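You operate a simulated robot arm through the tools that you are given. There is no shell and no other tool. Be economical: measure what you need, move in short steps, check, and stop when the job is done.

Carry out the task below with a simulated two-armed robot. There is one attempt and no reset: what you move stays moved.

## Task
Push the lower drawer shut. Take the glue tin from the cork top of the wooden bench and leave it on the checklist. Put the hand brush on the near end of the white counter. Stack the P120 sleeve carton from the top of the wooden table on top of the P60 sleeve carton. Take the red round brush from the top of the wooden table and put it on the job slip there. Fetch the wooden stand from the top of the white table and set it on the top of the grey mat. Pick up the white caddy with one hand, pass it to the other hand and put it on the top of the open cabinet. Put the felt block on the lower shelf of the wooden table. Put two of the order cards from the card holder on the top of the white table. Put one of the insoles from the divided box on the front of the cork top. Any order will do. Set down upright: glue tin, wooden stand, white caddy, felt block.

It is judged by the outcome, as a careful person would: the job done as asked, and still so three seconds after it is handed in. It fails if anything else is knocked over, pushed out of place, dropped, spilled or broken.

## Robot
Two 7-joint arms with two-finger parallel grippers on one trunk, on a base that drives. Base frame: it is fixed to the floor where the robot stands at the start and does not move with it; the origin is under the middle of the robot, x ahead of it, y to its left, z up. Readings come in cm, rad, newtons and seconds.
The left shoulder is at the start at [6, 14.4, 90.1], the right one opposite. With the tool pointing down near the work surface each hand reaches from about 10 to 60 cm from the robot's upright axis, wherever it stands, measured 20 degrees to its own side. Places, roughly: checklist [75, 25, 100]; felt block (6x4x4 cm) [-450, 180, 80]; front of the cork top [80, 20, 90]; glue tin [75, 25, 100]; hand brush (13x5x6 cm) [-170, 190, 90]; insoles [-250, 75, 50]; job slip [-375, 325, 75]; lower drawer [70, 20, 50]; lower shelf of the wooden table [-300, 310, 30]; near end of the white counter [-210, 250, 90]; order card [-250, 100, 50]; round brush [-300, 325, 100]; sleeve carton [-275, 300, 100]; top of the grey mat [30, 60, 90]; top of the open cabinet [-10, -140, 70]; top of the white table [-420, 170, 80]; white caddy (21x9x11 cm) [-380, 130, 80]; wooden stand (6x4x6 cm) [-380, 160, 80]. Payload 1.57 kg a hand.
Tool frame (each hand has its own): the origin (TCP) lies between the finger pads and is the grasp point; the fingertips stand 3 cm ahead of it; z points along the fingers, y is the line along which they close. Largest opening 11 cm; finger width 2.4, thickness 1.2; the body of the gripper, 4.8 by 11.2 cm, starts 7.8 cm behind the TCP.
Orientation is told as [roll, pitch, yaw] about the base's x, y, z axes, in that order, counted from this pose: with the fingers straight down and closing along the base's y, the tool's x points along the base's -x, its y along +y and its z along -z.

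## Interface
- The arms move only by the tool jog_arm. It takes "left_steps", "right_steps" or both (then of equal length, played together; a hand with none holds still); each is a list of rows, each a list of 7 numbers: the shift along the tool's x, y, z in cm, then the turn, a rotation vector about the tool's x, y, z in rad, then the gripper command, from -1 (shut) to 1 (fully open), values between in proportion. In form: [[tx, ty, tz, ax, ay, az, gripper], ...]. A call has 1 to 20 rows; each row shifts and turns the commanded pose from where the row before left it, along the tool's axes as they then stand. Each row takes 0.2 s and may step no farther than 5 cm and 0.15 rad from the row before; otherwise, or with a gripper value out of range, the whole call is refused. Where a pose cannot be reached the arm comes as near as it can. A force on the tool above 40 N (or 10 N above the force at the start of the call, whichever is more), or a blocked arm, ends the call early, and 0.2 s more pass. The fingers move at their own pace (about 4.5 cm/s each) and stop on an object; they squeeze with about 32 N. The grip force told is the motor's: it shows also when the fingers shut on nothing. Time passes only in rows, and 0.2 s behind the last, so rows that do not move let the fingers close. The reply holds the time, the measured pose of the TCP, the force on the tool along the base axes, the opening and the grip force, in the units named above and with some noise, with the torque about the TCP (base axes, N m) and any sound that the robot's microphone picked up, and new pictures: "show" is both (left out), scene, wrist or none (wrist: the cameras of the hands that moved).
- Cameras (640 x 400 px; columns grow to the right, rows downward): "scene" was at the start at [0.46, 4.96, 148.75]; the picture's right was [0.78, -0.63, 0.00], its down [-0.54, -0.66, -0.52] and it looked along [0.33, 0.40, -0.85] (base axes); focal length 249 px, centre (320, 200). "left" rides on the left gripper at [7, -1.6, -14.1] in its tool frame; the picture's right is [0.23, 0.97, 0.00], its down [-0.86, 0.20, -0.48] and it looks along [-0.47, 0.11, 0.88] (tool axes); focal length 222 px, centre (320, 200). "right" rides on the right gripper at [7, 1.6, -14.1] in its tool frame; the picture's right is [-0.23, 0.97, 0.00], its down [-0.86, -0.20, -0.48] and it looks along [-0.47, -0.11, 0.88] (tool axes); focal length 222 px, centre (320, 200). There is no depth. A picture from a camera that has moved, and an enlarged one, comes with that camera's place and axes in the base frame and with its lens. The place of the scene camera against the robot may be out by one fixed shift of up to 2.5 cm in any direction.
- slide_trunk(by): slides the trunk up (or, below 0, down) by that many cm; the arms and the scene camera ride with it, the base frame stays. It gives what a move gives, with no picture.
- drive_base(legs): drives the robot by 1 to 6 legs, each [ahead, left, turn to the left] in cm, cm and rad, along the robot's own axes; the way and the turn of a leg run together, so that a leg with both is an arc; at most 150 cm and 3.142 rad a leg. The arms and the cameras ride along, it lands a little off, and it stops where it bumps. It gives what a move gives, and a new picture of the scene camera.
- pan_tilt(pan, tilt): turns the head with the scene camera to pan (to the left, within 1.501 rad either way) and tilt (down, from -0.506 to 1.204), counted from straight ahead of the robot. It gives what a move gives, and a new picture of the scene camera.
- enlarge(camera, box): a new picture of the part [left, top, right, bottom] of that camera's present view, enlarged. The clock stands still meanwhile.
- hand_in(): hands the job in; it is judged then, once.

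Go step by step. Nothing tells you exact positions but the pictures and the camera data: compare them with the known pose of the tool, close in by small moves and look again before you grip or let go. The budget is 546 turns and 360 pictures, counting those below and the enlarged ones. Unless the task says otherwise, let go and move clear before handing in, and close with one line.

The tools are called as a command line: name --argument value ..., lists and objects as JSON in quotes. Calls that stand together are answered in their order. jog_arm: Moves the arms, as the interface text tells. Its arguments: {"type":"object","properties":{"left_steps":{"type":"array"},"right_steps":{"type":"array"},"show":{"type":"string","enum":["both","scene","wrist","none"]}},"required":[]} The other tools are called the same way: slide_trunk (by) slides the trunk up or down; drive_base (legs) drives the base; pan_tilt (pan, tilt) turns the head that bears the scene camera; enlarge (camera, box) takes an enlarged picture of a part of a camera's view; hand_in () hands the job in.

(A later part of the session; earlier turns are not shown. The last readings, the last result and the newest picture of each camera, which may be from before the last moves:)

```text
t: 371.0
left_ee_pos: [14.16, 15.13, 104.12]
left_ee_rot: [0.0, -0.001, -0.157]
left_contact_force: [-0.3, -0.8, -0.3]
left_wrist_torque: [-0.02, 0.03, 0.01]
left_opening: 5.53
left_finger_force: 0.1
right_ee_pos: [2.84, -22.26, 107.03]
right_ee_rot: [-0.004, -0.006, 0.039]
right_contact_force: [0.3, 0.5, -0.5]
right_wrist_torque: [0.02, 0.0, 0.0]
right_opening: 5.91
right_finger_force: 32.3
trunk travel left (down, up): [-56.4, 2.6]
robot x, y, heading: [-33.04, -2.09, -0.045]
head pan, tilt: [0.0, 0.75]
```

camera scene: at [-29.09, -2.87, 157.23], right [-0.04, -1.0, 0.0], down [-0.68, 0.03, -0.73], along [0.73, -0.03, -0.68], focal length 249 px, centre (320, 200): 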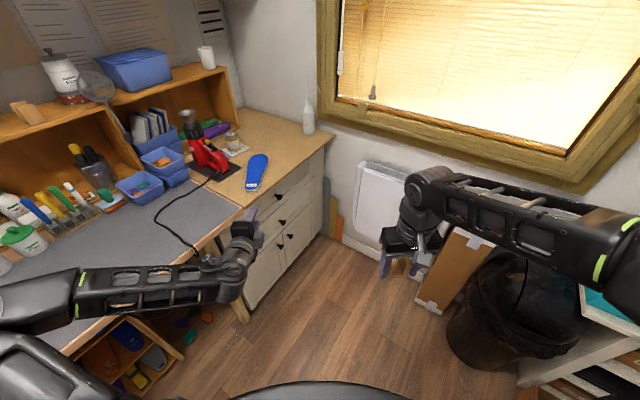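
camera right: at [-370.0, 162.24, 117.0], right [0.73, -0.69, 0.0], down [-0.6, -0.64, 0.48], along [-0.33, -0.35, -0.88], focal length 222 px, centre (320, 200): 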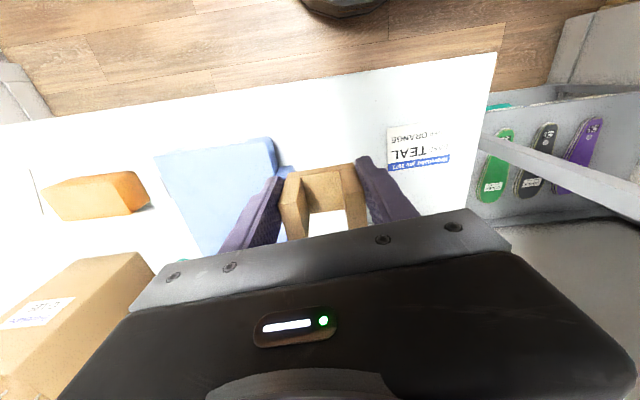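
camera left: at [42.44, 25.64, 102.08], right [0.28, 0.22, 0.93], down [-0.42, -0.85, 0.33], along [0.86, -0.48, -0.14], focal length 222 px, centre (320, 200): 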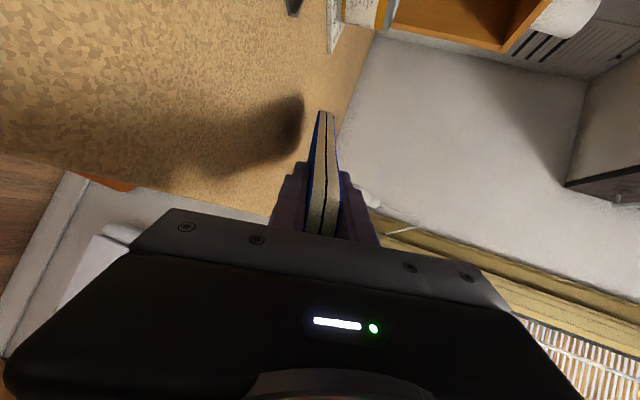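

drive_base --legs '[[0, 0, 0.965], [30, 4, 0]]'

enlarge --camera "right" --box '[0, 0, 640, 400]'

```text
t: 375.5
left_ee_pos: [-5.86, 72.88, 104.09]
left_ee_rot: [0.0, 0.0, 0.805]
left_contact_force: [0.4, 0.5, 0.3]
left_wrist_torque: [0.0, 0.01, 0.0]
left_opening: 5.51
left_finger_force: 0.1
right_ee_pos: [18.3, 42.34, 107.09]
right_ee_rot: [-0.003, -0.006, 1.003]
right_contact_force: [0.8, 0.3, -0.6]
right_wrist_torque: [-0.01, 0.03, 0.01]
right_opening: 5.91
right_finger_force: 32.2
trunk travel left (down, up): [-56.4, 2.6]
robot x, y, heading: [-19.0, 23.91, 0.929]
head pan, tilt: [0.0, 0.75]
camera scene: at [-16.27, 27.87, 157.22], right [0.8, -0.6, 0.0], down [-0.41, -0.54, -0.73], along [0.44, 0.58, -0.68], focal length 249 px, centre (320, 200)
```

scene: 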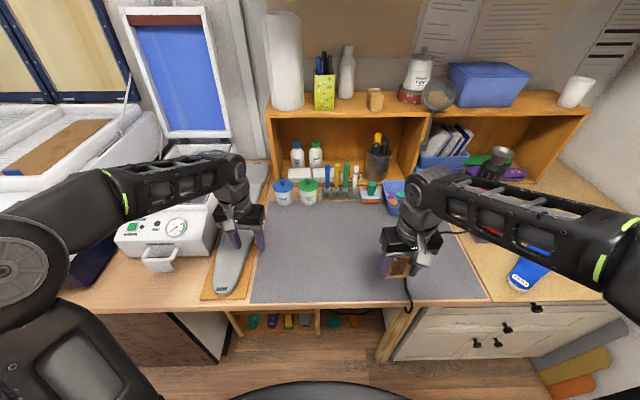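

```text
1.00 times, centred on (320, 200) of right
camera zoom: at [13.24, 37.34, 121.17], right [-0.7, 0.71, 0.0], down [0.63, 0.61, 0.48], along [0.35, 0.34, -0.88], focal length 222 px, centre (320, 200)
```

zoom: 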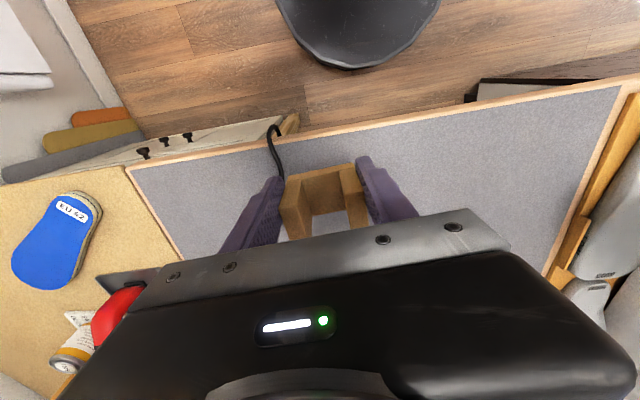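

The mat is free left of the cable. I bring the stand over about [18.6, 57.4].

jog_arm --right_steps '[[-3.2, 2, 0, 0, 0, 0, -1], [-3.2, 2, 0, 0, 0, 0, -1], [-3.2, 2, 0, 0, 0, 0, -1], [-3.2, 2, 0, 0, 0, 0, -1], [0, 0, 3, 0, 0, 0, -1], [0, 0, 3, 0, 0, 0, -1]]'

```text
t: 376.9
left_ee_pos: [-5.95, 72.97, 104.07]
left_ee_rot: [0.001, 0.0, 0.806]
left_contact_force: [0.4, 0.6, -0.1]
left_wrist_torque: [-0.03, -0.01, -0.02]
left_opening: 5.5
left_finger_force: 0.0
right_ee_pos: [18.55, 57.48, 101.07]
right_ee_rot: [-0.002, -0.004, 1.004]
right_contact_force: [-0.6, -0.3, -0.5]
right_wrist_torque: [0.01, -0.01, -0.02]
right_opening: 5.9
right_finger_force: 31.9
trunk travel left (down, up): [-56.4, 2.6]
robot x, y, heading: [-18.71, 23.82, 0.924]
head pan, tilt: [0.0, 0.75]
camera scene: at [-16.31, 27.83, 157.22], right [0.8, -0.6, 0.0], down [-0.41, -0.54, -0.73], along [0.44, 0.58, -0.68], focal length 249 px, centre (320, 200)
camera right: at [13.32, 52.4, 115.21], right [-0.7, 0.71, 0.0], down [0.62, 0.61, 0.48], along [0.35, 0.34, -0.88], focal length 222 px, centre (320, 200)
```

scene: 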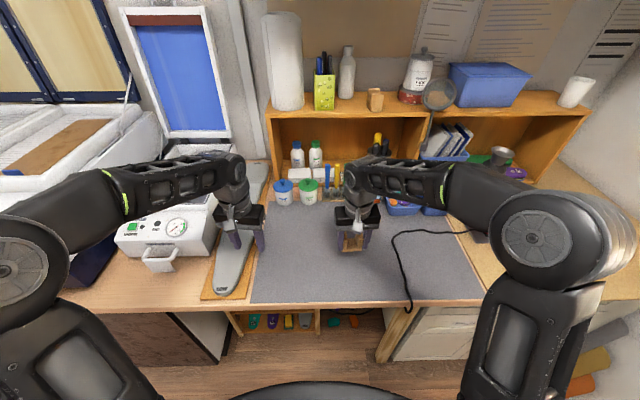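
right: 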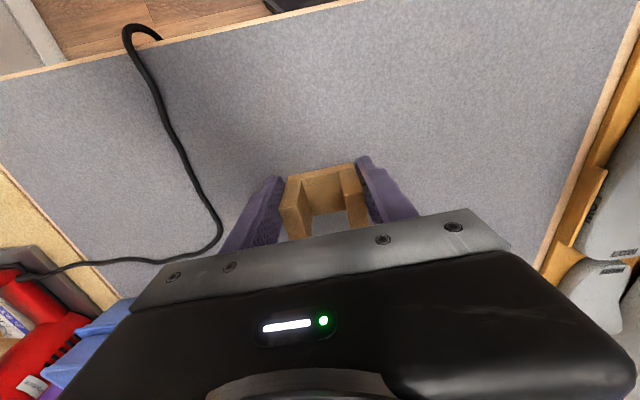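

jog_arm --right_steps '[[0, 0, 3, 0, 0, 0, -1], [0, 0, 2, 0, 0, 0, -1], [0, 0, 0.8, 0, 0, 0, -1], [0, 0, 0.4, 0, 0, 0, -1], [0, 0, 0.4, 0, 0, 0, -1], [0, 0, 0.4, 0, 0, 0, -1], [0, 0, 0.4, 0, 0, 0, -1]]' --show "wrist"

```text
t: 378.5
left_ee_pos: [-5.93, 72.78, 104.17]
left_ee_rot: [0.001, -0.002, 0.804]
left_contact_force: [-1.1, -0.4, 0.6]
left_wrist_torque: [0.0, 0.01, 0.02]
left_opening: 5.5
left_finger_force: 0.1
right_ee_pos: [18.57, 57.5, 94.26]
right_ee_rot: [-0.003, -0.013, 1.001]
right_contact_force: [-2.2, -5.4, 17.0]
right_wrist_torque: [-0.08, 0.08, -0.01]
right_opening: 5.93
right_finger_force: 32.1
trunk travel left (down, up): [-56.4, 2.6]
robot x, y, heading: [-18.82, 23.74, 0.923]
head pan, tilt: [0.0, 0.75]
stopped in row 7 (right hand): the force on the tool passed its limit (the readings are from after the stop); the commanded pose is now the measured one
camera right: at [13.35, 52.37, 108.42], right [-0.7, 0.72, 0.0], down [0.62, 0.61, 0.49], along [0.35, 0.34, -0.87], focal length 222 px, centre (320, 200)
```

right: 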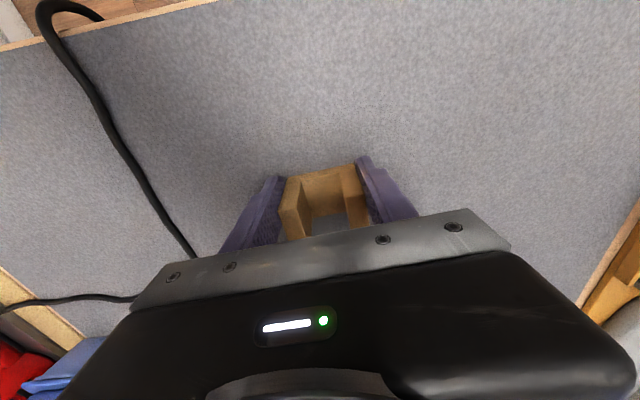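

Contact with the mat. I release and rise.

jog_arm --right_steps '[[0, 0, -0.2, 0, 0, 0, -1], [0, 0, 0, 0, 0, 0, 0.3], [0, 0, 0, 0, 0, 0, 0.5], [0, 0, -3, 0, 0, 0, 0.5], [0, 0, -4, 0, 0, 0, 0.5], [0, 0, -4, 0, 0, 0, 0.5]]' --show "wrist"

```text
t: 379.9
left_ee_pos: [-5.89, 72.82, 104.12]
left_ee_rot: [0.001, -0.002, 0.806]
left_contact_force: [-0.4, 0.5, 0.0]
left_wrist_torque: [0.05, 0.03, 0.01]
left_opening: 5.47
left_finger_force: 0.1
right_ee_pos: [18.62, 57.37, 105.49]
right_ee_rot: [-0.003, -0.013, 1.005]
right_contact_force: [-0.9, -0.1, -0.1]
right_wrist_torque: [-0.01, 0.02, 0.0]
right_opening: 8.23
right_finger_force: 0.0
trunk travel left (down, up): [-56.4, 2.6]
robot x, y, heading: [-18.64, 23.99, 0.923]
head pan, tilt: [0.0, 0.75]
camera right: at [13.39, 52.33, 119.55], right [-0.7, 0.72, 0.0], down [0.62, 0.61, 0.49], along [0.35, 0.34, -0.87], focal length 222 px, centre (320, 200)
```

right: 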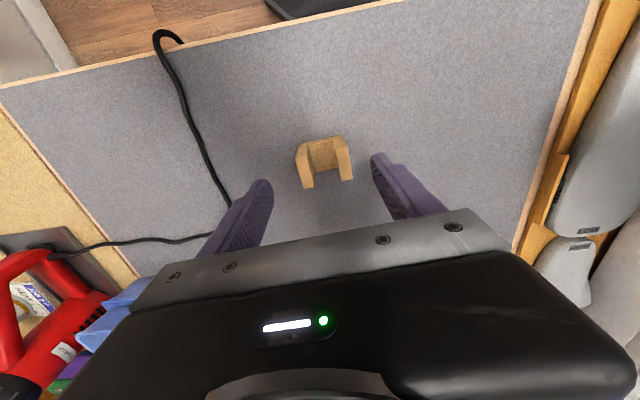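

The stand is on the mat. Last item: the caddy. I fold in and drive back to the white table.

jog_arm --right_steps '[[4, -2, 0, 0, 0, 0, 1], [4, -2, 0, 0, 0, 0, 1], [4, -2, 0, 0, 0, 0, 1]]' --left_steps '[[3, -1, 0, 0, 0, 0, 1], [3, -1, 0, 0, 0, 0, 1], [3, -1, 0, 0, 0, 0, 1]]' --show "none"

drive_base --legs '[[-27, 0, 0], [0, 0, 1.57], [120, 0, 0], [120, 0, 0], [105, 0, 0]]'

```text
t: 380.7
left_ee_pos: [-9.95, 64.11, 104.15]
left_ee_rot: [0.003, -0.002, 0.803]
left_contact_force: [0.7, -1.3, 0.3]
left_wrist_torque: [0.04, -0.04, -0.03]
left_opening: 10.99
left_finger_force: 0.0
right_ee_pos: [17.05, 43.93, 105.31]
right_ee_rot: [-0.001, -0.014, 1.002]
right_contact_force: [0.6, 0.3, -0.2]
right_wrist_torque: [0.02, -0.04, -0.02]
right_opening: 11.01
right_finger_force: 0.1
trunk travel left (down, up): [-56.4, 2.6]
robot x, y, heading: [-18.87, 23.72, 0.92]
head pan, tilt: [0.0, 0.75]
```

```text
t: 402.7
left_ee_pos: [-350.27, 217.31, 104.27]
left_ee_rot: [0.0, -0.001, 2.379]
left_contact_force: [0.7, -0.6, -0.3]
left_wrist_torque: [0.0, -0.02, 0.02]
left_opening: 11.01
left_finger_force: 0.1
right_ee_pos: [-330.2, 244.48, 105.23]
right_ee_rot: [0.0, -0.011, 2.578]
right_contact_force: [-0.4, 0.3, 0.5]
right_wrist_torque: [-0.01, 0.01, 0.0]
right_opening: 10.99
right_finger_force: 0.1
trunk travel left (down, up): [-56.4, 2.6]
robot x, y, heading: [-309.74, 208.23, 2.498]
head pan, tilt: [0.0, 0.75]
camera scene: at [-314.9, 211.55, 157.22], right [0.6, 0.8, 0.0], down [0.55, -0.41, -0.73], along [-0.58, 0.44, -0.68], focal length 249 px, centre (320, 200)
```

scene: 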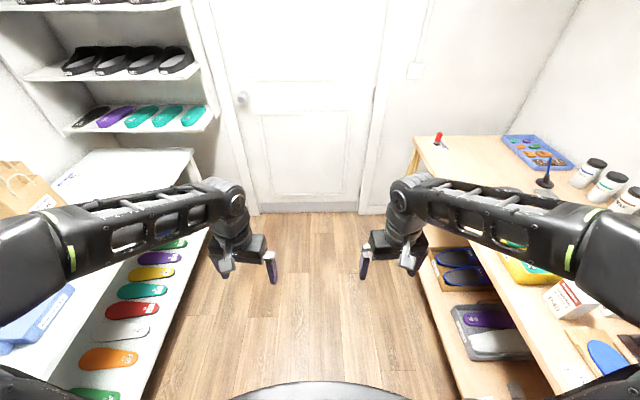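

drive_base --legs '[[0, 0, 1.56], [32, 4, 0]]'

jog_arm --right_steps '[[-4, 0, 0, 0, 0, 0, 1], [-4, 0, 0, 0, 0, 0, 1]]'

enlarge --camera "scene" --box '[280, 130, 440, 250]'

```text
t: 408.6
left_ee_pos: [-335.81, 140.91, 104.2]
left_ee_rot: [0.0, -0.002, -2.357]
left_contact_force: [0.1, -0.5, 0.5]
left_wrist_torque: [0.01, -0.01, 0.01]
left_opening: 11.02
left_finger_force: 0.1
right_ee_pos: [-362.62, 161.58, 105.34]
right_ee_rot: [-0.001, -0.011, -2.159]
right_contact_force: [0.0, 0.0, 0.6]
right_wrist_torque: [0.04, -0.01, 0.04]
right_opening: 11.0
right_finger_force: 0.0
trunk travel left (down, up): [-56.4, 2.6]
robot x, y, heading: [-326.51, 180.99, -2.237]
head pan, tilt: [0.0, 0.75]
camera scene: at [-330.47, 176.59, 157.22], right [-0.79, 0.62, 0.0], down [0.42, 0.54, -0.73], along [-0.45, -0.57, -0.68], focal length 249 px, centre (320, 200)
```

scene: 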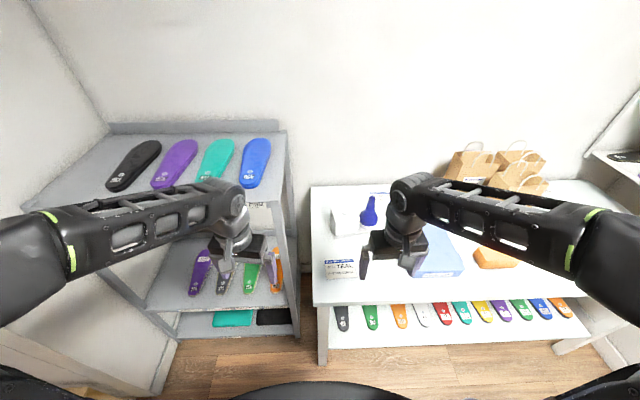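

```text
t: 409.2
left_ee_pos: [-335.77, 140.87, 104.23]
left_ee_rot: [0.0, 0.001, -2.354]
left_contact_force: [-0.5, 0.5, 0.0]
left_wrist_torque: [0.01, 0.0, -0.03]
left_opening: 11.0
left_finger_force: 0.0
right_ee_pos: [-367.07, 154.87, 105.39]
right_ee_rot: [-0.003, -0.011, -2.156]
right_contact_force: [-0.1, -0.1, 0.2]
right_wrist_torque: [-0.01, -0.01, 0.03]
right_opening: 11.0
right_finger_force: 0.0
trunk travel left (down, up): [-56.4, 2.6]
robot x, y, heading: [-326.28, 181.32, -2.235]
head pan, tilt: [0.0, 0.75]
camera scene: at [-330.44, 176.64, 157.22], right [-0.79, 0.62, 0.0], down [0.42, 0.54, -0.73], along [-0.45, -0.57, -0.68], focal length 249 px, centre (320, 200)
camera right: at [-361.7, 159.96, 119.45], right [0.69, -0.73, 0.0], down [-0.64, -0.6, 0.49], along [-0.36, -0.34, -0.87], focal length 222 px, centre (320, 200)
```

scene: 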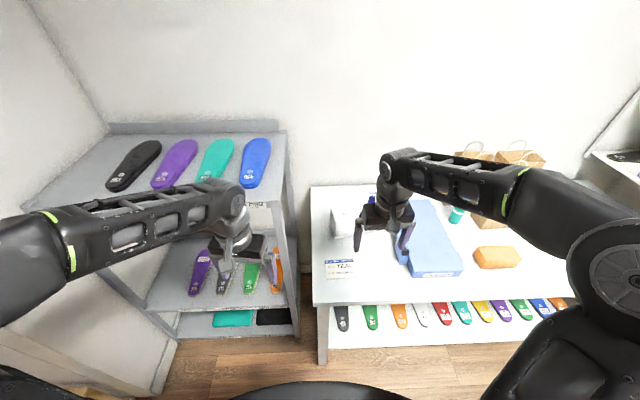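
right: 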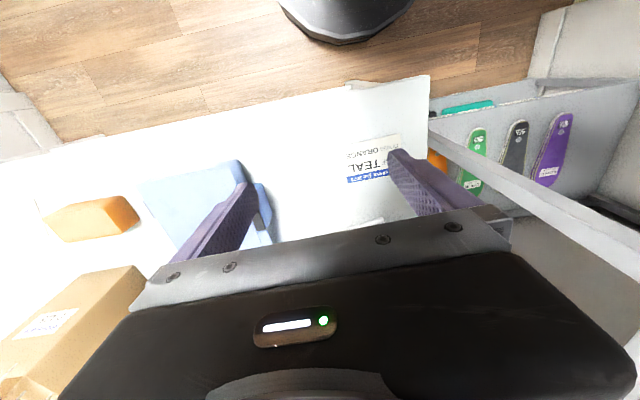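

```text
3.33 times, centred on (360, 190) of scene
camera zoom: at [-330.44, 176.64, 157.22], right [-0.79, 0.62, 0.0], down [0.42, 0.54, -0.73], along [-0.45, -0.57, -0.68], focal length 831 px, centre (187, 233)
```

zoom: 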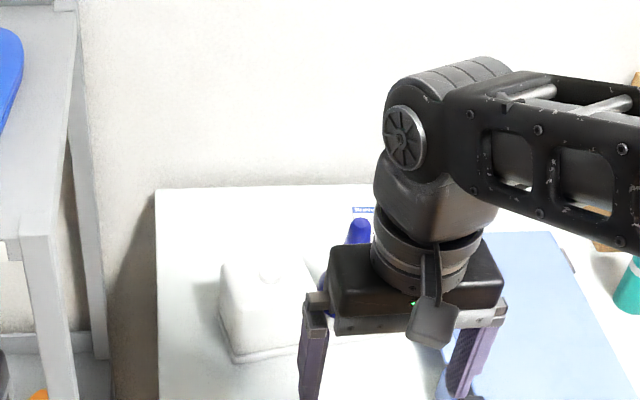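

jog_arm --right_steps '[[0, 2, -2, 0, -0.15, 0, 1], [0, 2, 0, 0, -0.15, 0, 1], [0, 2, 0, 0, -0.15, 0, 1], [0, 2, 0, 0, -0.1, 0, 1]]' --show "wrist"

```text
t: 410.2
left_ee_pos: [-335.73, 140.93, 104.23]
left_ee_rot: [0.0, -0.001, -2.354]
left_contact_force: [0.4, 0.0, 0.0]
left_wrist_torque: [-0.01, -0.02, -0.02]
left_opening: 10.98
left_finger_force: 0.1
right_ee_pos: [-360.22, 150.57, 107.44]
right_ee_rot: [-0.001, -0.564, -2.154]
right_contact_force: [-0.3, -0.2, -0.1]
right_wrist_torque: [0.0, 0.0, 0.01]
right_opening: 11.0
right_finger_force: 0.0
trunk travel left (down, up): [-56.4, 2.6]
robot x, y, heading: [-326.5, 180.9, -2.239]
head pan, tilt: [0.0, 0.75]
camera right: at [-351.41, 160.87, 115.65], right [0.71, -0.7, 0.12], down [-0.42, -0.28, 0.86], along [-0.57, -0.66, -0.49], focal length 222 px, centre (320, 200)
```

right: 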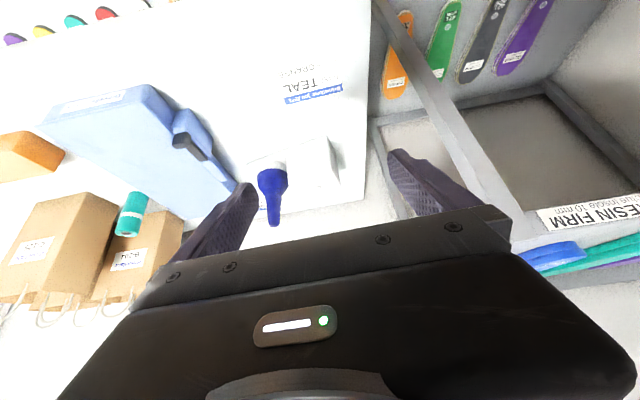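

enlarge --camera "right" --box '[220, 90, 380, 240]'

```text
2.67 times, centred on (300, 165) of right
camera zoom: at [-351.41, 160.87, 115.65], right [0.71, -0.7, 0.12], down [-0.42, -0.28, 0.86], along [-0.57, -0.66, -0.49], focal length 592 px, centre (373, 293)
```

zoom: 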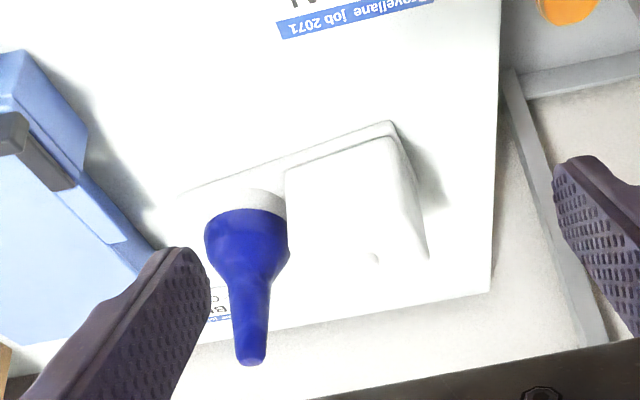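

The caddy's block end is at the left, its bottle at the right. Plan: left hand (turned a quarter) lifts it by the block from above; then, swung lengthwise, the right hand takes the block low from behind. I shift right and turn the left hand.

drive_base --legs '[[-4, -28, 0.04]]'

jog_arm --left_steps '[[0, 0, -1, 0, 0, 0.143, 1], [0, 0, -1, 0, 0, 0.143, 1], [0, 0, 0, 0, 0, 0.143, 1], [0, 0, 0, 0, 0, 0.143, 1], [0, 0, 0, 0, 0, 0.143, 1], [0, 0, 0, 0, 0, 0.143, 1], [0, 0, 0, 0, 0, 0.143, 1], [0, 0, 0, 0, 0, 0.143, 1]]' --right_steps '[[2, -2, 0, 0, 0.1, 0, 1], [2, -2, 0, 0, 0.1, 0, 1], [2, -2, 0, 0, 0.1, 0, 1], [2, -2, 0, 0, 0.1, 0, 1], [0, -2, 0, 0, 0.1, 0, 1], [0, -2, 0, 0, 0.05, 0, 1], [0, 0, 0, 0, 0, 0, 1], [0, 0, 0, 0, 0, 0, 1]]' --show "none"

drive_base --legs '[[10, 0, 0]]'

enlarge --camera "left" --box '[0, 0, 640, 400]'

```text
t: 412.2
left_ee_pos: [-353.98, 160.7, 104.17]
left_ee_rot: [0.002, 0.0, -2.316]
left_contact_force: [0.3, 0.1, -0.6]
left_wrist_torque: [-0.01, -0.02, -0.03]
left_opening: 10.99
left_finger_force: 0.0
right_ee_pos: [-378.88, 169.32, 107.45]
right_ee_rot: [0.0, -0.561, -2.115]
right_contact_force: [-0.7, 0.1, 0.0]
right_wrist_torque: [0.0, -0.01, -0.04]
right_opening: 11.02
right_finger_force: 0.1
trunk travel left (down, up): [-56.4, 2.6]
robot x, y, heading: [-346.4, 201.05, -2.2]
head pan, tilt: [0.0, 0.75]
camera scene: at [-350.18, 196.64, 157.22], right [-0.81, 0.59, 0.0], down [0.4, 0.55, -0.73], along [-0.43, -0.59, -0.68], focal length 249 px, centre (320, 200)
```

scene: 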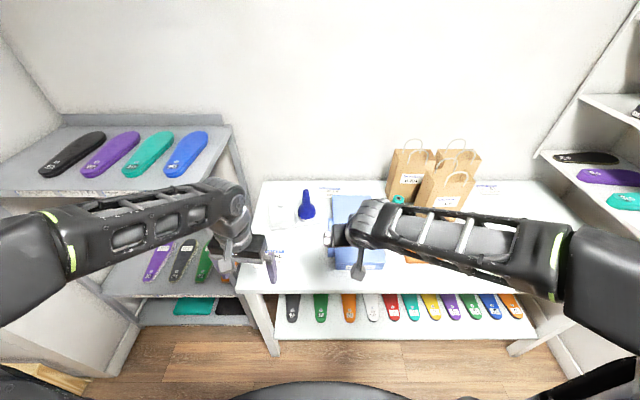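

```text
t: 414.0
left_ee_pos: [-354.18, 160.57, 106.14]
left_ee_rot: [0.002, 0.001, 2.822]
left_contact_force: [0.4, -0.7, 0.4]
left_wrist_torque: [-0.01, 0.02, 0.0]
left_opening: 10.99
left_finger_force: 0.1
right_ee_pos: [-385.2, 181.72, 104.21]
right_ee_rot: [-0.003, -0.011, -2.116]
right_contact_force: [0.0, -0.1, 0.4]
right_wrist_torque: [-0.04, -0.01, -0.01]
right_opening: 11.01
right_finger_force: 0.0
trunk travel left (down, up): [-56.4, 2.6]
robot x, y, heading: [-346.26, 201.08, -2.194]
head pan, tilt: [0.0, 0.75]
```

```text
t: 415.2
left_ee_pos: [-360.0, 152.53, 106.1]
left_ee_rot: [-0.001, 0.001, 2.823]
left_contact_force: [-0.4, 0.0, -0.3]
left_wrist_torque: [0.02, -0.02, 0.01]
left_opening: 11.0
left_finger_force: 0.1
right_ee_pos: [-391.24, 173.53, 104.15]
right_ee_rot: [-0.001, -0.01, -2.117]
right_contact_force: [-0.4, -0.3, -0.2]
right_wrist_torque: [0.04, -0.03, 0.0]
right_opening: 10.98
right_finger_force: 0.0
trunk travel left (down, up): [-56.4, 2.6]
robot x, y, heading: [-351.65, 193.06, -2.197]
head pan, tilt: [0.0, 0.75]
camera scene: at [-356.06, 188.29, 157.21], right [-0.81, 0.59, 0.0], down [0.4, 0.55, -0.73], along [-0.43, -0.59, -0.68], focal length 249 px, centre (320, 200)
```

scene: 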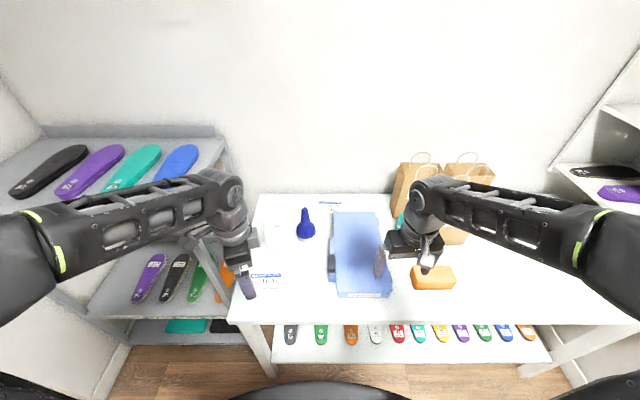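

```text
1.00 times, centred on (320, 200) of left
camera zoom: at [-352.93, 151.63, 120.26], right [-0.09, -1.0, 0.0], down [-0.88, 0.08, 0.48], along [-0.48, 0.04, -0.88], focal length 222 px, centre (320, 200)
```

zoom: 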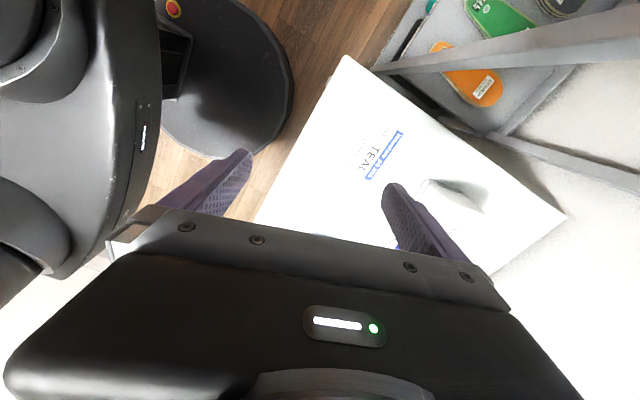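

jog_arm --left_steps '[[-1, 3.6, 0, 0, 0, 0.07, 1], [-1, 3.6, 0, 0, 0, 0.07, 1], [-1, 3.6, 0, 0, 0, 0, 1], [-1, 3.6, 0, 0, 0, 0, 1], [-1, 3.6, 0, 0, 0, 0, 1]]' --show "wrist"

enlarge --camera "left" --box '[240, 80, 480, 230]'

```text
t: 416.4
left_ee_pos: [-371.83, 137.8, 106.04]
left_ee_rot: [0.0, 0.003, 2.684]
left_contact_force: [0.4, 0.0, -0.4]
left_wrist_torque: [0.02, 0.0, 0.03]
left_opening: 11.0
left_finger_force: 0.1
right_ee_pos: [-391.22, 173.55, 104.09]
right_ee_rot: [-0.004, -0.009, -2.117]
right_contact_force: [-0.2, 0.7, -0.6]
right_wrist_torque: [0.0, 0.0, -0.02]
right_opening: 10.99
right_finger_force: 0.0
trunk travel left (down, up): [-56.4, 2.6]
robot x, y, heading: [-351.85, 192.74, -2.2]
head pan, tilt: [0.0, 0.75]
camera left: at [-364.88, 136.12, 120.19], right [-0.23, -0.97, 0.0], down [-0.86, 0.2, 0.48], along [-0.47, 0.11, -0.88], focal length 222 px, centre (320, 200)
```

left: 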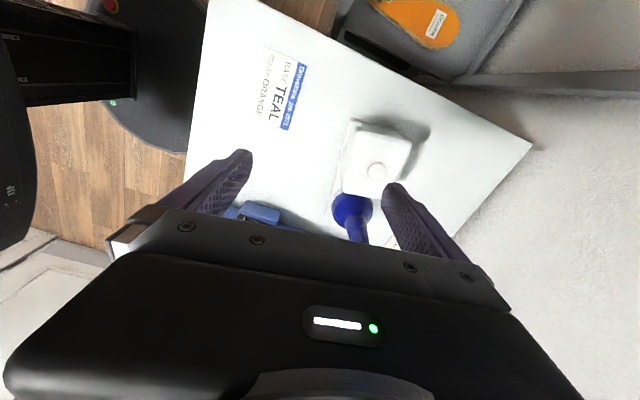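

```text
2.67 times, centred on (360, 155) of left
camera zoom: at [-364.88, 136.12, 120.19], right [-0.23, -0.97, 0.0], down [-0.86, 0.2, 0.48], along [-0.47, 0.11, -0.88], focal length 592 px, centre (213, 320)
```

zoom: 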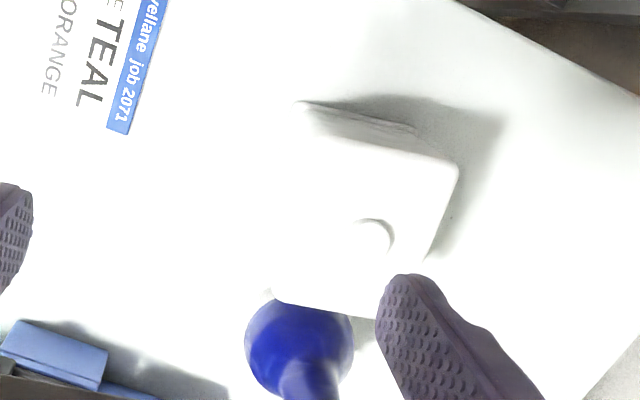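

The block top measures about 9 × 7.5 cm, centre near [-377.2, 131.3], aligned with the hand. I move over it and part-way down.

jog_arm --left_steps '[[-0.8, 2.8, 0, 0, 0, 0, 1], [-0.8, 2.8, 0, 0, 0, 0, 1], [-0.9, 2.65, 0, 0, 0, 0, 1], [0, 0, 3, 0, 0, 0, 1], [0, 0, 3, 0, 0, 0, 1]]' --show "wrist"

```text
t: 417.6
left_ee_pos: [-375.66, 133.5, 100.12]
left_ee_rot: [0.001, 0.0, 2.685]
left_contact_force: [-1.0, 0.1, 0.1]
left_wrist_torque: [0.0, 0.0, -0.02]
left_opening: 10.98
left_finger_force: 0.0
left hand out of reach, approached as far as the arm can: row 3
right_ee_pos: [-391.15, 173.55, 104.23]
right_ee_rot: [-0.002, -0.011, -2.116]
right_contact_force: [0.3, -0.6, 0.1]
right_wrist_torque: [0.02, -0.01, 0.01]
right_opening: 10.99
right_finger_force: 0.0
trunk travel left (down, up): [-56.4, 2.6]
robot x, y, heading: [-352.09, 193.07, -2.196]
head pan, tilt: [0.0, 0.75]
camera left: at [-368.76, 131.87, 114.22], right [-0.23, -0.97, 0.0], down [-0.86, 0.2, 0.48], along [-0.47, 0.11, -0.88], focal length 222 px, centre (320, 200)
```

left: 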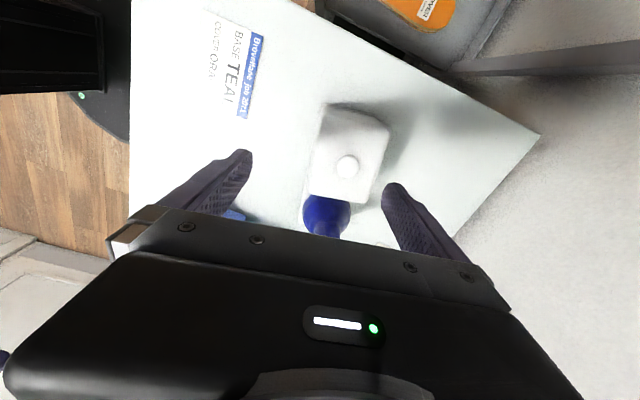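

jog_arm --left_steps '[[-0.4, 1.3, 1.5, 0, 0, 0, 1], [-0.5, 1.4, 1.5, 0, 0, 0, 1]]' --show "wrist"

```text
t: 418.2
left_ee_pos: [-377.68, 131.4, 97.09]
left_ee_rot: [0.0, 0.0, 2.683]
left_contact_force: [-0.9, 0.2, -0.6]
left_wrist_torque: [0.01, -0.02, 0.02]
left_opening: 11.0
left_finger_force: 0.0
right_ee_pos: [-391.22, 173.57, 104.15]
right_ee_rot: [-0.002, -0.011, -2.117]
right_contact_force: [-0.4, -0.3, 0.3]
right_wrist_torque: [0.02, 0.0, -0.02]
right_opening: 10.99
right_finger_force: 0.0
trunk travel left (down, up): [-56.4, 2.6]
robot x, y, heading: [-351.85, 192.98, -2.2]
head pan, tilt: [0.0, 0.75]
camera left: at [-370.75, 129.79, 111.25], right [-0.23, -0.97, 0.0], down [-0.86, 0.2, 0.48], along [-0.47, 0.11, -0.88], focal length 222 px, centre (320, 200)
```

left: 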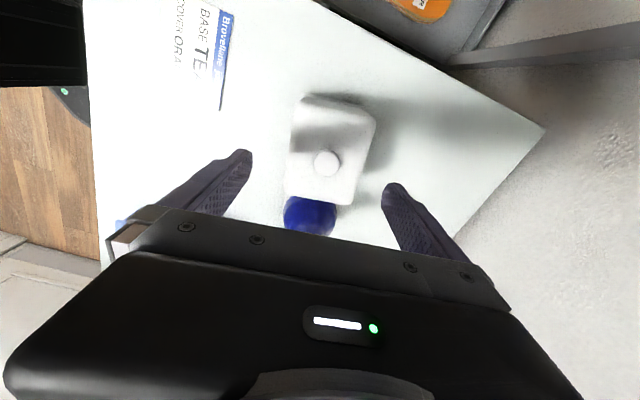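

jog_arm --left_steps '[[0.2, 1, 2.5, 0, 0, 0, 1], [0, 0, 3, 0, 0, 0, 1], [0, 0, 2.5, 0, 0, 0, 1], [0, 0, 2, 0, 0, 0, 1]]' --show "wrist"

```text
t: 419.2
left_ee_pos: [-378.03, 130.59, 87.04]
left_ee_rot: [-0.001, 0.0, 2.683]
left_contact_force: [0.5, -0.2, 0.2]
left_wrist_torque: [0.01, -0.03, 0.02]
left_opening: 10.99
left_finger_force: 0.0
right_ee_pos: [-391.18, 173.67, 104.18]
right_ee_rot: [-0.003, -0.011, -2.116]
right_contact_force: [1.0, 0.3, 0.1]
right_wrist_torque: [0.01, 0.01, 0.0]
right_opening: 10.97
right_finger_force: 0.2
trunk travel left (down, up): [-56.4, 2.6]
robot x, y, heading: [-351.88, 193.17, -2.198]
head pan, tilt: [0.0, 0.75]
camera left: at [-370.99, 128.91, 101.23], right [-0.23, -0.97, 0.0], down [-0.86, 0.2, 0.48], along [-0.47, 0.11, -0.88], focal length 222 px, centre (320, 200)
```

left: 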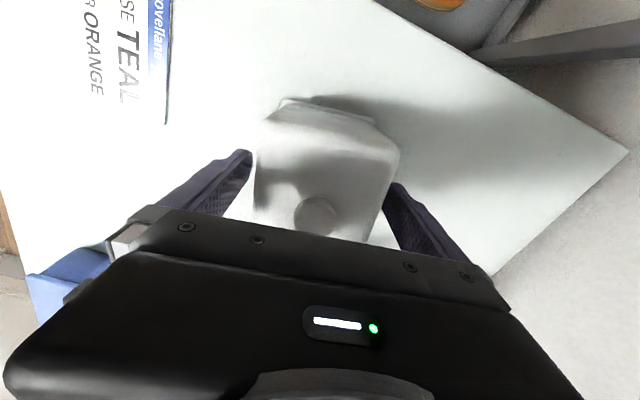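

jog_arm --left_steps '[[0, 0, -1.3, 0, 0, 0, 1], [0, 0, 0, 0, 0, 0, -1], [0, 0, 0, 0, 0, 0, -1], [0, 0, 0, 0, 0, 0, -1], [0, 0, 0, 0, 0, 0, -1]]' --show "wrist"

```text
t: 420.4
left_ee_pos: [-377.88, 130.66, 88.39]
left_ee_rot: [0.0, 0.0, 2.685]
left_contact_force: [0.5, 0.6, 0.0]
left_wrist_torque: [0.14, -0.28, 0.15]
left_opening: 7.99
left_finger_force: 32.1
right_ee_pos: [-391.26, 173.59, 104.18]
right_ee_rot: [-0.001, -0.012, -2.117]
right_contact_force: [0.0, -1.0, 0.0]
right_wrist_torque: [0.03, 0.02, 0.03]
right_opening: 10.99
right_finger_force: 0.1
trunk travel left (down, up): [-56.4, 2.6]
robot x, y, heading: [-351.85, 192.9, -2.2]
head pan, tilt: [0.0, 0.75]
camera left: at [-370.97, 128.95, 102.58], right [-0.23, -0.97, 0.0], down [-0.86, 0.2, 0.48], along [-0.47, 0.11, -0.88], focal length 222 px, centre (320, 200)
```

left: 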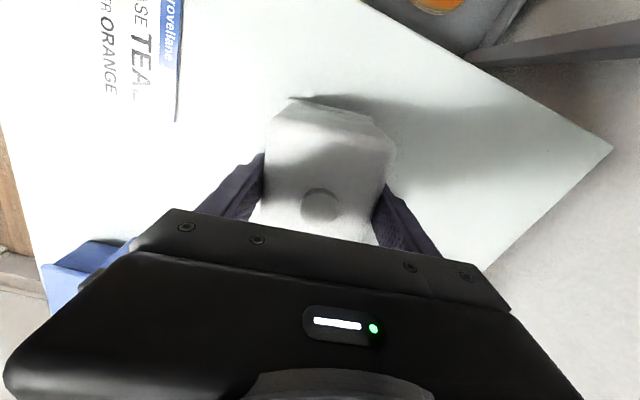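

Gripped at 8 cm. I lift gently and check for slip or tilt.

jog_arm --left_steps '[[0, 0, -0.5, 0, 0, 0, -1], [0, 0, -0.5, 0, 0, 0, -1], [0, 0, -0.5, 0, 0, 0, -1], [0, 0, -0.5, 0, 0, 0, -1], [0, 0, -0.5, 0, 0, 0, -1], [0, 0, -0.5, 0, 0, 0, -1]]' --show "both"

enlarge --camera "scene" --box '[230, 170, 350, 290]'

```text
t: 421.8
left_ee_pos: [-378.04, 130.42, 91.49]
left_ee_rot: [0.0, 0.0, 2.685]
left_contact_force: [0.2, 0.3, -6.8]
left_wrist_torque: [-0.08, -0.17, 0.03]
left_opening: 8.01
left_finger_force: 32.3
right_ee_pos: [-391.18, 173.39, 104.19]
right_ee_rot: [-0.002, -0.01, -2.119]
right_contact_force: [-0.1, -0.1, 0.1]
right_wrist_torque: [-0.02, -0.03, -0.01]
right_opening: 10.96
right_finger_force: 0.1
trunk travel left (down, up): [-56.4, 2.6]
robot x, y, heading: [-352.14, 193.25, -2.199]
head pan, tilt: [0.0, 0.75]
camera scene: at [-355.99, 188.38, 157.22], right [-0.81, 0.59, 0.0], down [0.4, 0.55, -0.73], along [-0.43, -0.59, -0.68], focal length 249 px, centre (320, 200)
camera left: at [-371.07, 128.88, 105.58], right [-0.23, -0.97, 0.0], down [-0.86, 0.2, 0.48], along [-0.47, 0.11, -0.88], focal length 222 px, centre (320, 200)
```

scene: 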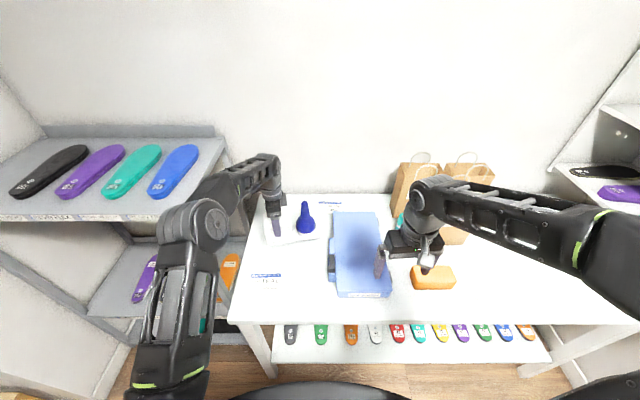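
left: 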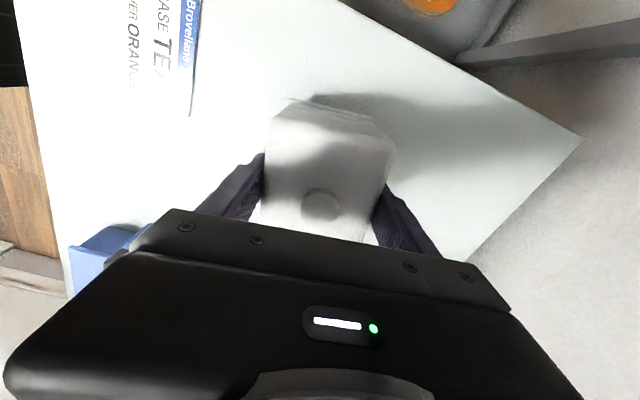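

```text
3.33 times, centred on (290, 230) of scene
camera zoom: at [-355.99, 188.38, 157.22], right [-0.81, 0.59, 0.0], down [0.4, 0.55, -0.73], along [-0.43, -0.59, -0.68], focal length 831 px, centre (420, 100)
```

zoom: 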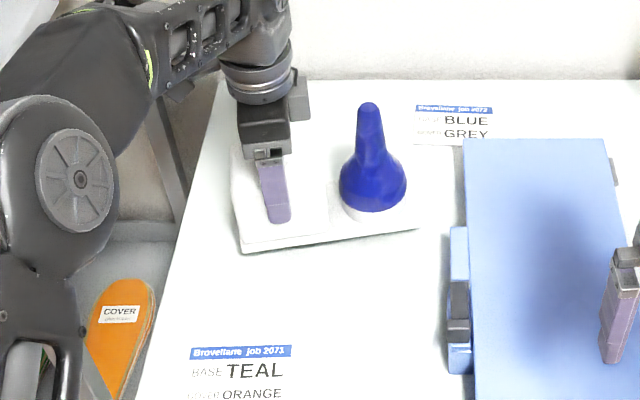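

The caddy hangs level (about 0.7 kg). I lift more and back away from the table.

jog_arm --left_steps '[[0, 0, -1, 0, 0, 0, -1], [0, 0, -1, 0, 0, 0, -1], [0, 0, -1.2, 0, 0, 0, -1], [0, 0, -1.2, 0, 0, 0, -1], [0, 0, -1.2, 0, 0, 0, -1], [0, -1, -1.2, 0, 0, 0, -1], [0, -1.5, -1, 0, 0, 0, -1], [0, -1.5, 0, 0, 0, 0, -1]]' --show "none"

drive_base --legs '[[-34, 0, 0]]'

enlarge --camera "scene" --box '[200, 130, 400, 280]'

```text
t: 423.6
left_ee_pos: [-376.08, 134.18, 99.26]
left_ee_rot: [-0.001, -0.001, 2.686]
left_contact_force: [0.1, 0.0, -6.4]
left_wrist_torque: [-0.08, -0.13, 0.02]
left_opening: 7.99
left_finger_force: 31.6
right_ee_pos: [-391.24, 173.57, 104.12]
right_ee_rot: [-0.002, -0.009, -2.118]
right_contact_force: [-0.1, 0.0, 0.6]
right_wrist_torque: [0.0, -0.01, 0.0]
right_opening: 11.04
right_finger_force: 0.0
trunk travel left (down, up): [-56.4, 2.6]
robot x, y, heading: [-352.18, 193.03, -2.193]
head pan, tilt: [0.0, 0.75]
```

```text
t: 425.8
left_ee_pos: [-356.06, 161.67, 99.28]
left_ee_rot: [0.001, 0.001, 2.686]
left_contact_force: [0.1, -0.6, -6.1]
left_wrist_torque: [-0.09, -0.11, 0.01]
left_opening: 7.97
left_finger_force: 32.3
right_ee_pos: [-371.19, 201.12, 104.14]
right_ee_rot: [-0.001, -0.013, -2.116]
right_contact_force: [0.4, -0.5, 0.7]
right_wrist_torque: [0.01, -0.01, 0.0]
right_opening: 10.98
right_finger_force: 0.1
trunk travel left (down, up): [-56.4, 2.6]
robot x, y, heading: [-332.22, 220.83, -2.198]
head pan, tilt: [0.0, 0.75]
camera scene: at [-335.96, 216.05, 157.22], right [-0.81, 0.59, 0.0], down [0.4, 0.55, -0.73], along [-0.43, -0.59, -0.68], focal length 249 px, centre (320, 200)
```

scene: 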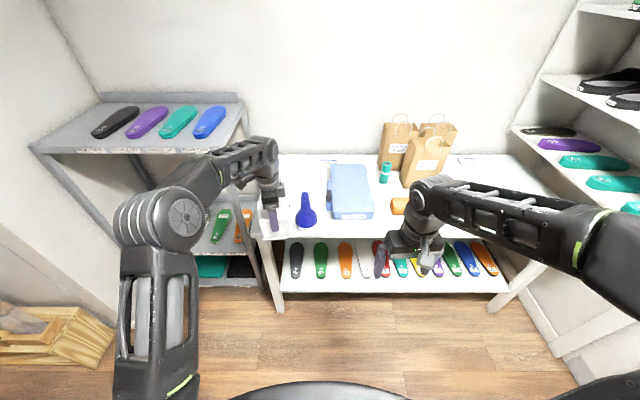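

```text
2.67 times, centred on (300, 205) of scene
camera zoom: at [-335.96, 216.05, 157.22], right [-0.81, 0.59, 0.0], down [0.4, 0.55, -0.73], along [-0.43, -0.59, -0.68], focal length 665 px, centre (373, 187)
```

zoom: 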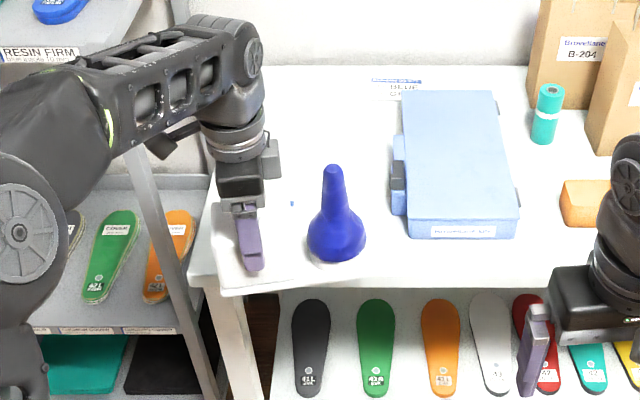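

jog_arm --left_steps '[[0, -3, 0, 0, 0, 0, -1], [0, -3, 0, 0, 0, 0, -1], [0, -3, 0, 0, 0, 0, -1], [0, -3, 0, 0, 0, 0, -1], [0, 0, 0, 0, 0, -0.1, -1], [0, 0, 0, 0, 0, -0.14, -1], [0, 0, 0, 0, 0, -0.14, -1], [0, 0, 0, 0, 0, -0.14, -1], [0, 0, 0, 0, 0, -0.14, -1], [0, 0, 0, 0, 0, -0.14, -1], [0, 0, 0, 0, 0, -0.14, -1], [0, 0, 0, 0, 0, -0.14, -1], [0, 0, 0, 0, 0, -0.14, -1], [0, 0, 0, 0, 0, -0.14, -1], [0, 0, 0, 0, 0, -0.08, -1]]' --show "both"

```text
t: 429.0
left_ee_pos: [-350.85, 172.51, 99.22]
left_ee_rot: [0.001, -0.002, -2.155]
left_contact_force: [-0.4, 0.1, -7.2]
left_wrist_torque: [0.18, -0.08, -0.03]
left_opening: 8.0
left_finger_force: 32.4
right_ee_pos: [-371.11, 201.02, 104.2]
right_ee_rot: [-0.002, -0.009, -2.115]
right_contact_force: [0.0, -0.4, 0.1]
right_wrist_torque: [-0.01, 0.0, 0.03]
right_opening: 11.0
right_finger_force: 0.0
trunk travel left (down, up): [-56.4, 2.6]
robot x, y, heading: [-331.83, 220.69, -2.194]
head pan, tilt: [0.0, 0.75]
camera scene: at [-336.02, 215.97, 157.22], right [-0.81, 0.59, 0.0], down [0.4, 0.55, -0.73], along [-0.43, -0.59, -0.68], focal length 249 px, centre (320, 200)
camera left: at [-348.39, 179.13, 113.34], right [0.94, -0.35, 0.0], down [-0.31, -0.82, 0.48], along [-0.17, -0.45, -0.88], focal length 222 px, centre (320, 200)
```

scene: 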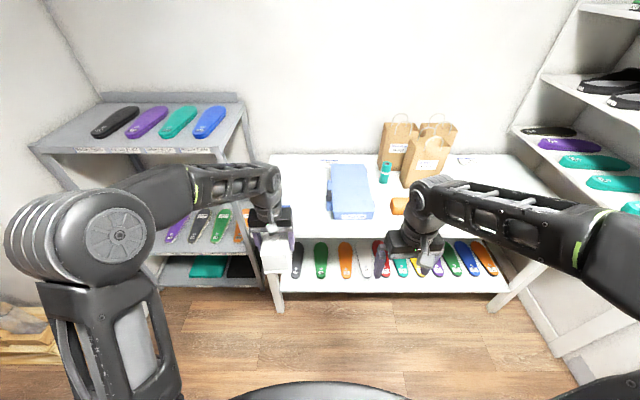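
left: 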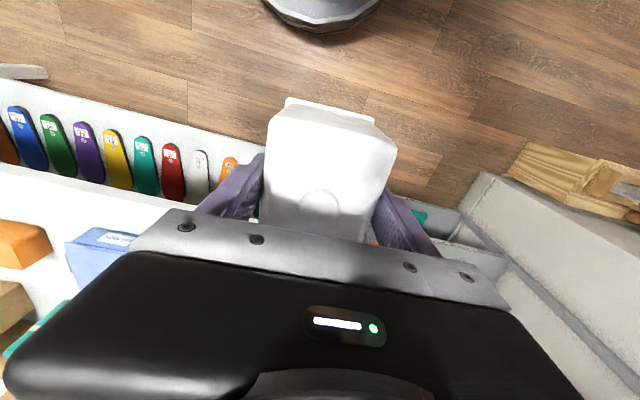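

The caddy now points forward, block end toward me. I move it to the middle ahead of me for the handover.

drive_base --legs '[[-8, 0, 0]]'

jog_arm --left_steps '[[-2, -2.4, 0, 0, 0, 0, -1], [-2, -2.4, 0, 0, 0, 0, -1], [-2, -2.4, 0, 0, 0, 0, -1], [-2, -2.4, 0, 0, 0, 0, -1], [0, 0, 0, 0, 0, 0.04, -1]]' --right_steps '[[3, -3, 0, 0, 0, 0, 1], [3, -3, 0, 0, 0, 0, 1], [0, -3, 0, 0, 0, 0, 1], [0, 0, 0, 0, 0, 0, 1], [0, 0, 0, 0, 0, 0, 1]]' --show "scene"

```text
t: 430.1
left_ee_pos: [-346.04, 178.95, 99.17]
left_ee_rot: [0.0, 0.0, -2.156]
left_contact_force: [0.0, 0.0, -6.2]
left_wrist_torque: [0.12, -0.09, 0.0]
left_opening: 8.01
left_finger_force: 31.9
right_ee_pos: [-366.54, 207.58, 104.23]
right_ee_rot: [-0.002, -0.012, -2.115]
right_contact_force: [-0.1, 0.3, -0.1]
right_wrist_torque: [-0.06, 0.01, 0.0]
right_opening: 11.02
right_finger_force: 0.1
trunk travel left (down, up): [-56.4, 2.6]
robot x, y, heading: [-327.49, 227.09, -2.197]
head pan, tilt: [0.0, 0.75]
camera scene: at [-331.25, 222.58, 157.23], right [-0.81, 0.58, 0.0], down [0.4, 0.55, -0.73], along [-0.43, -0.59, -0.68], focal length 249 px, centre (320, 200)
```

scene: 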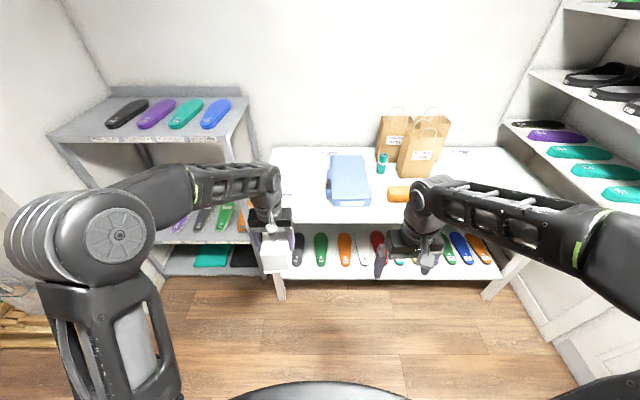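

```text
t: 431.2
left_ee_pos: [-358.53, 177.55, 99.28]
left_ee_rot: [0.0, 0.002, -2.197]
left_contact_force: [-0.1, 0.0, -6.6]
left_wrist_torque: [0.12, -0.1, 0.0]
left_opening: 7.98
left_finger_force: 31.8
right_ee_pos: [-371.1, 217.32, 104.16]
right_ee_rot: [-0.003, -0.009, -2.115]
right_contact_force: [-0.1, -1.0, 0.8]
right_wrist_torque: [0.0, 0.01, 0.03]
right_opening: 11.02
right_finger_force: 0.1
trunk travel left (down, up): [-56.4, 2.6]
robot x, y, heading: [-327.58, 227.39, -2.195]
head pan, tilt: [0.0, 0.75]
camera scene: at [-331.34, 222.43, 157.22], right [-0.81, 0.58, 0.0], down [0.4, 0.55, -0.73], along [-0.43, -0.59, -0.68], focal length 249 px, centre (320, 200)
```

scene: 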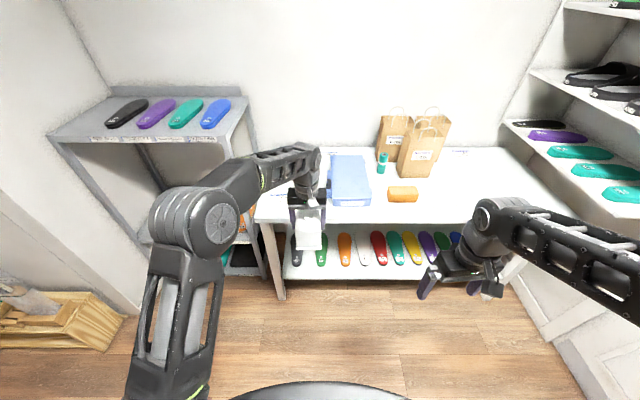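

jog_arm --right_steps '[[-3.5, 0, 0, 0, 0, 0.02, 1], [-3.5, 0, 0, 0, 0, 0.02, 1], [-3.5, 0, 0, 0, 0, 0.02, 1], [-3.5, 0, 0, 0, 0, 0.02, 1], [0, 0, 0, 0, -0.145, 0, 1], [0, 0, 0, 0, -0.145, 0, 1], [0, 0, 0, 0, -0.145, 0, 1], [0, 0, 0, 0, -0.145, 0, 1], [0, 0, 0, 0, -0.145, 0, 1], [0, 0, 0, 0, -0.145, 0, 1], [0, 0, 0, 0, -0.145, 0, 1], [0, 0, 0, 0, -0.145, 0, 1], [0, 0, 0, 0, -0.145, 0, 1], [0, 0, 0, 0, -0.145, 0, 1]]' --show "both"

```text
t: 434.2
left_ee_pos: [-358.68, 177.45, 99.12]
left_ee_rot: [0.002, 0.0, -2.196]
left_contact_force: [0.3, -1.1, -7.2]
left_wrist_torque: [0.13, -0.06, 0.0]
left_opening: 7.98
left_finger_force: 32.0
right_ee_pos: [-383.67, 202.95, 104.99]
right_ee_rot: [-0.011, -1.464, -2.182]
right_contact_force: [0.4, -0.6, -0.1]
right_wrist_torque: [0.0, -0.04, -0.03]
right_opening: 11.01
right_finger_force: 0.0
right hand out of reach, approached as far as the arm can: row 11, 12, 13, 14
trunk travel left (down, up): [-56.4, 2.6]
robot x, y, heading: [-327.29, 227.03, -2.196]
head pan, tilt: [0.0, 0.75]
camera scene: at [-331.42, 222.44, 157.22], right [-0.81, 0.58, 0.0], down [0.4, 0.55, -0.73], along [-0.43, -0.59, -0.68], focal length 249 px, centre (320, 200)
camera right: at [-373.72, 214.02, 99.6], right [0.78, -0.59, 0.22], down [0.06, 0.43, 0.9], along [-0.63, -0.68, 0.37], focal length 222 px, centre (320, 200)
```

scene: 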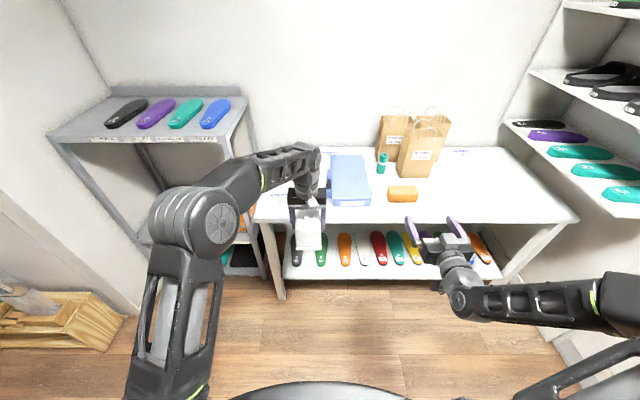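
right: 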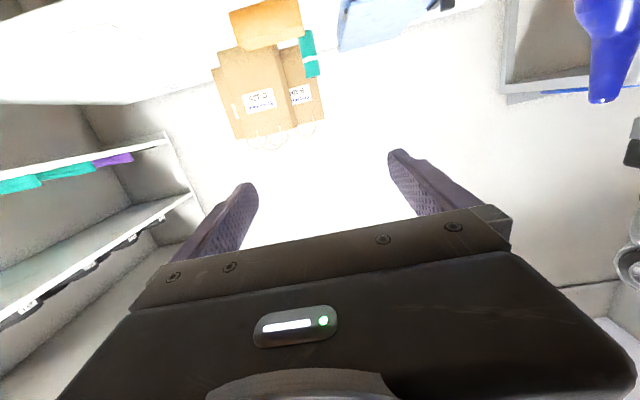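

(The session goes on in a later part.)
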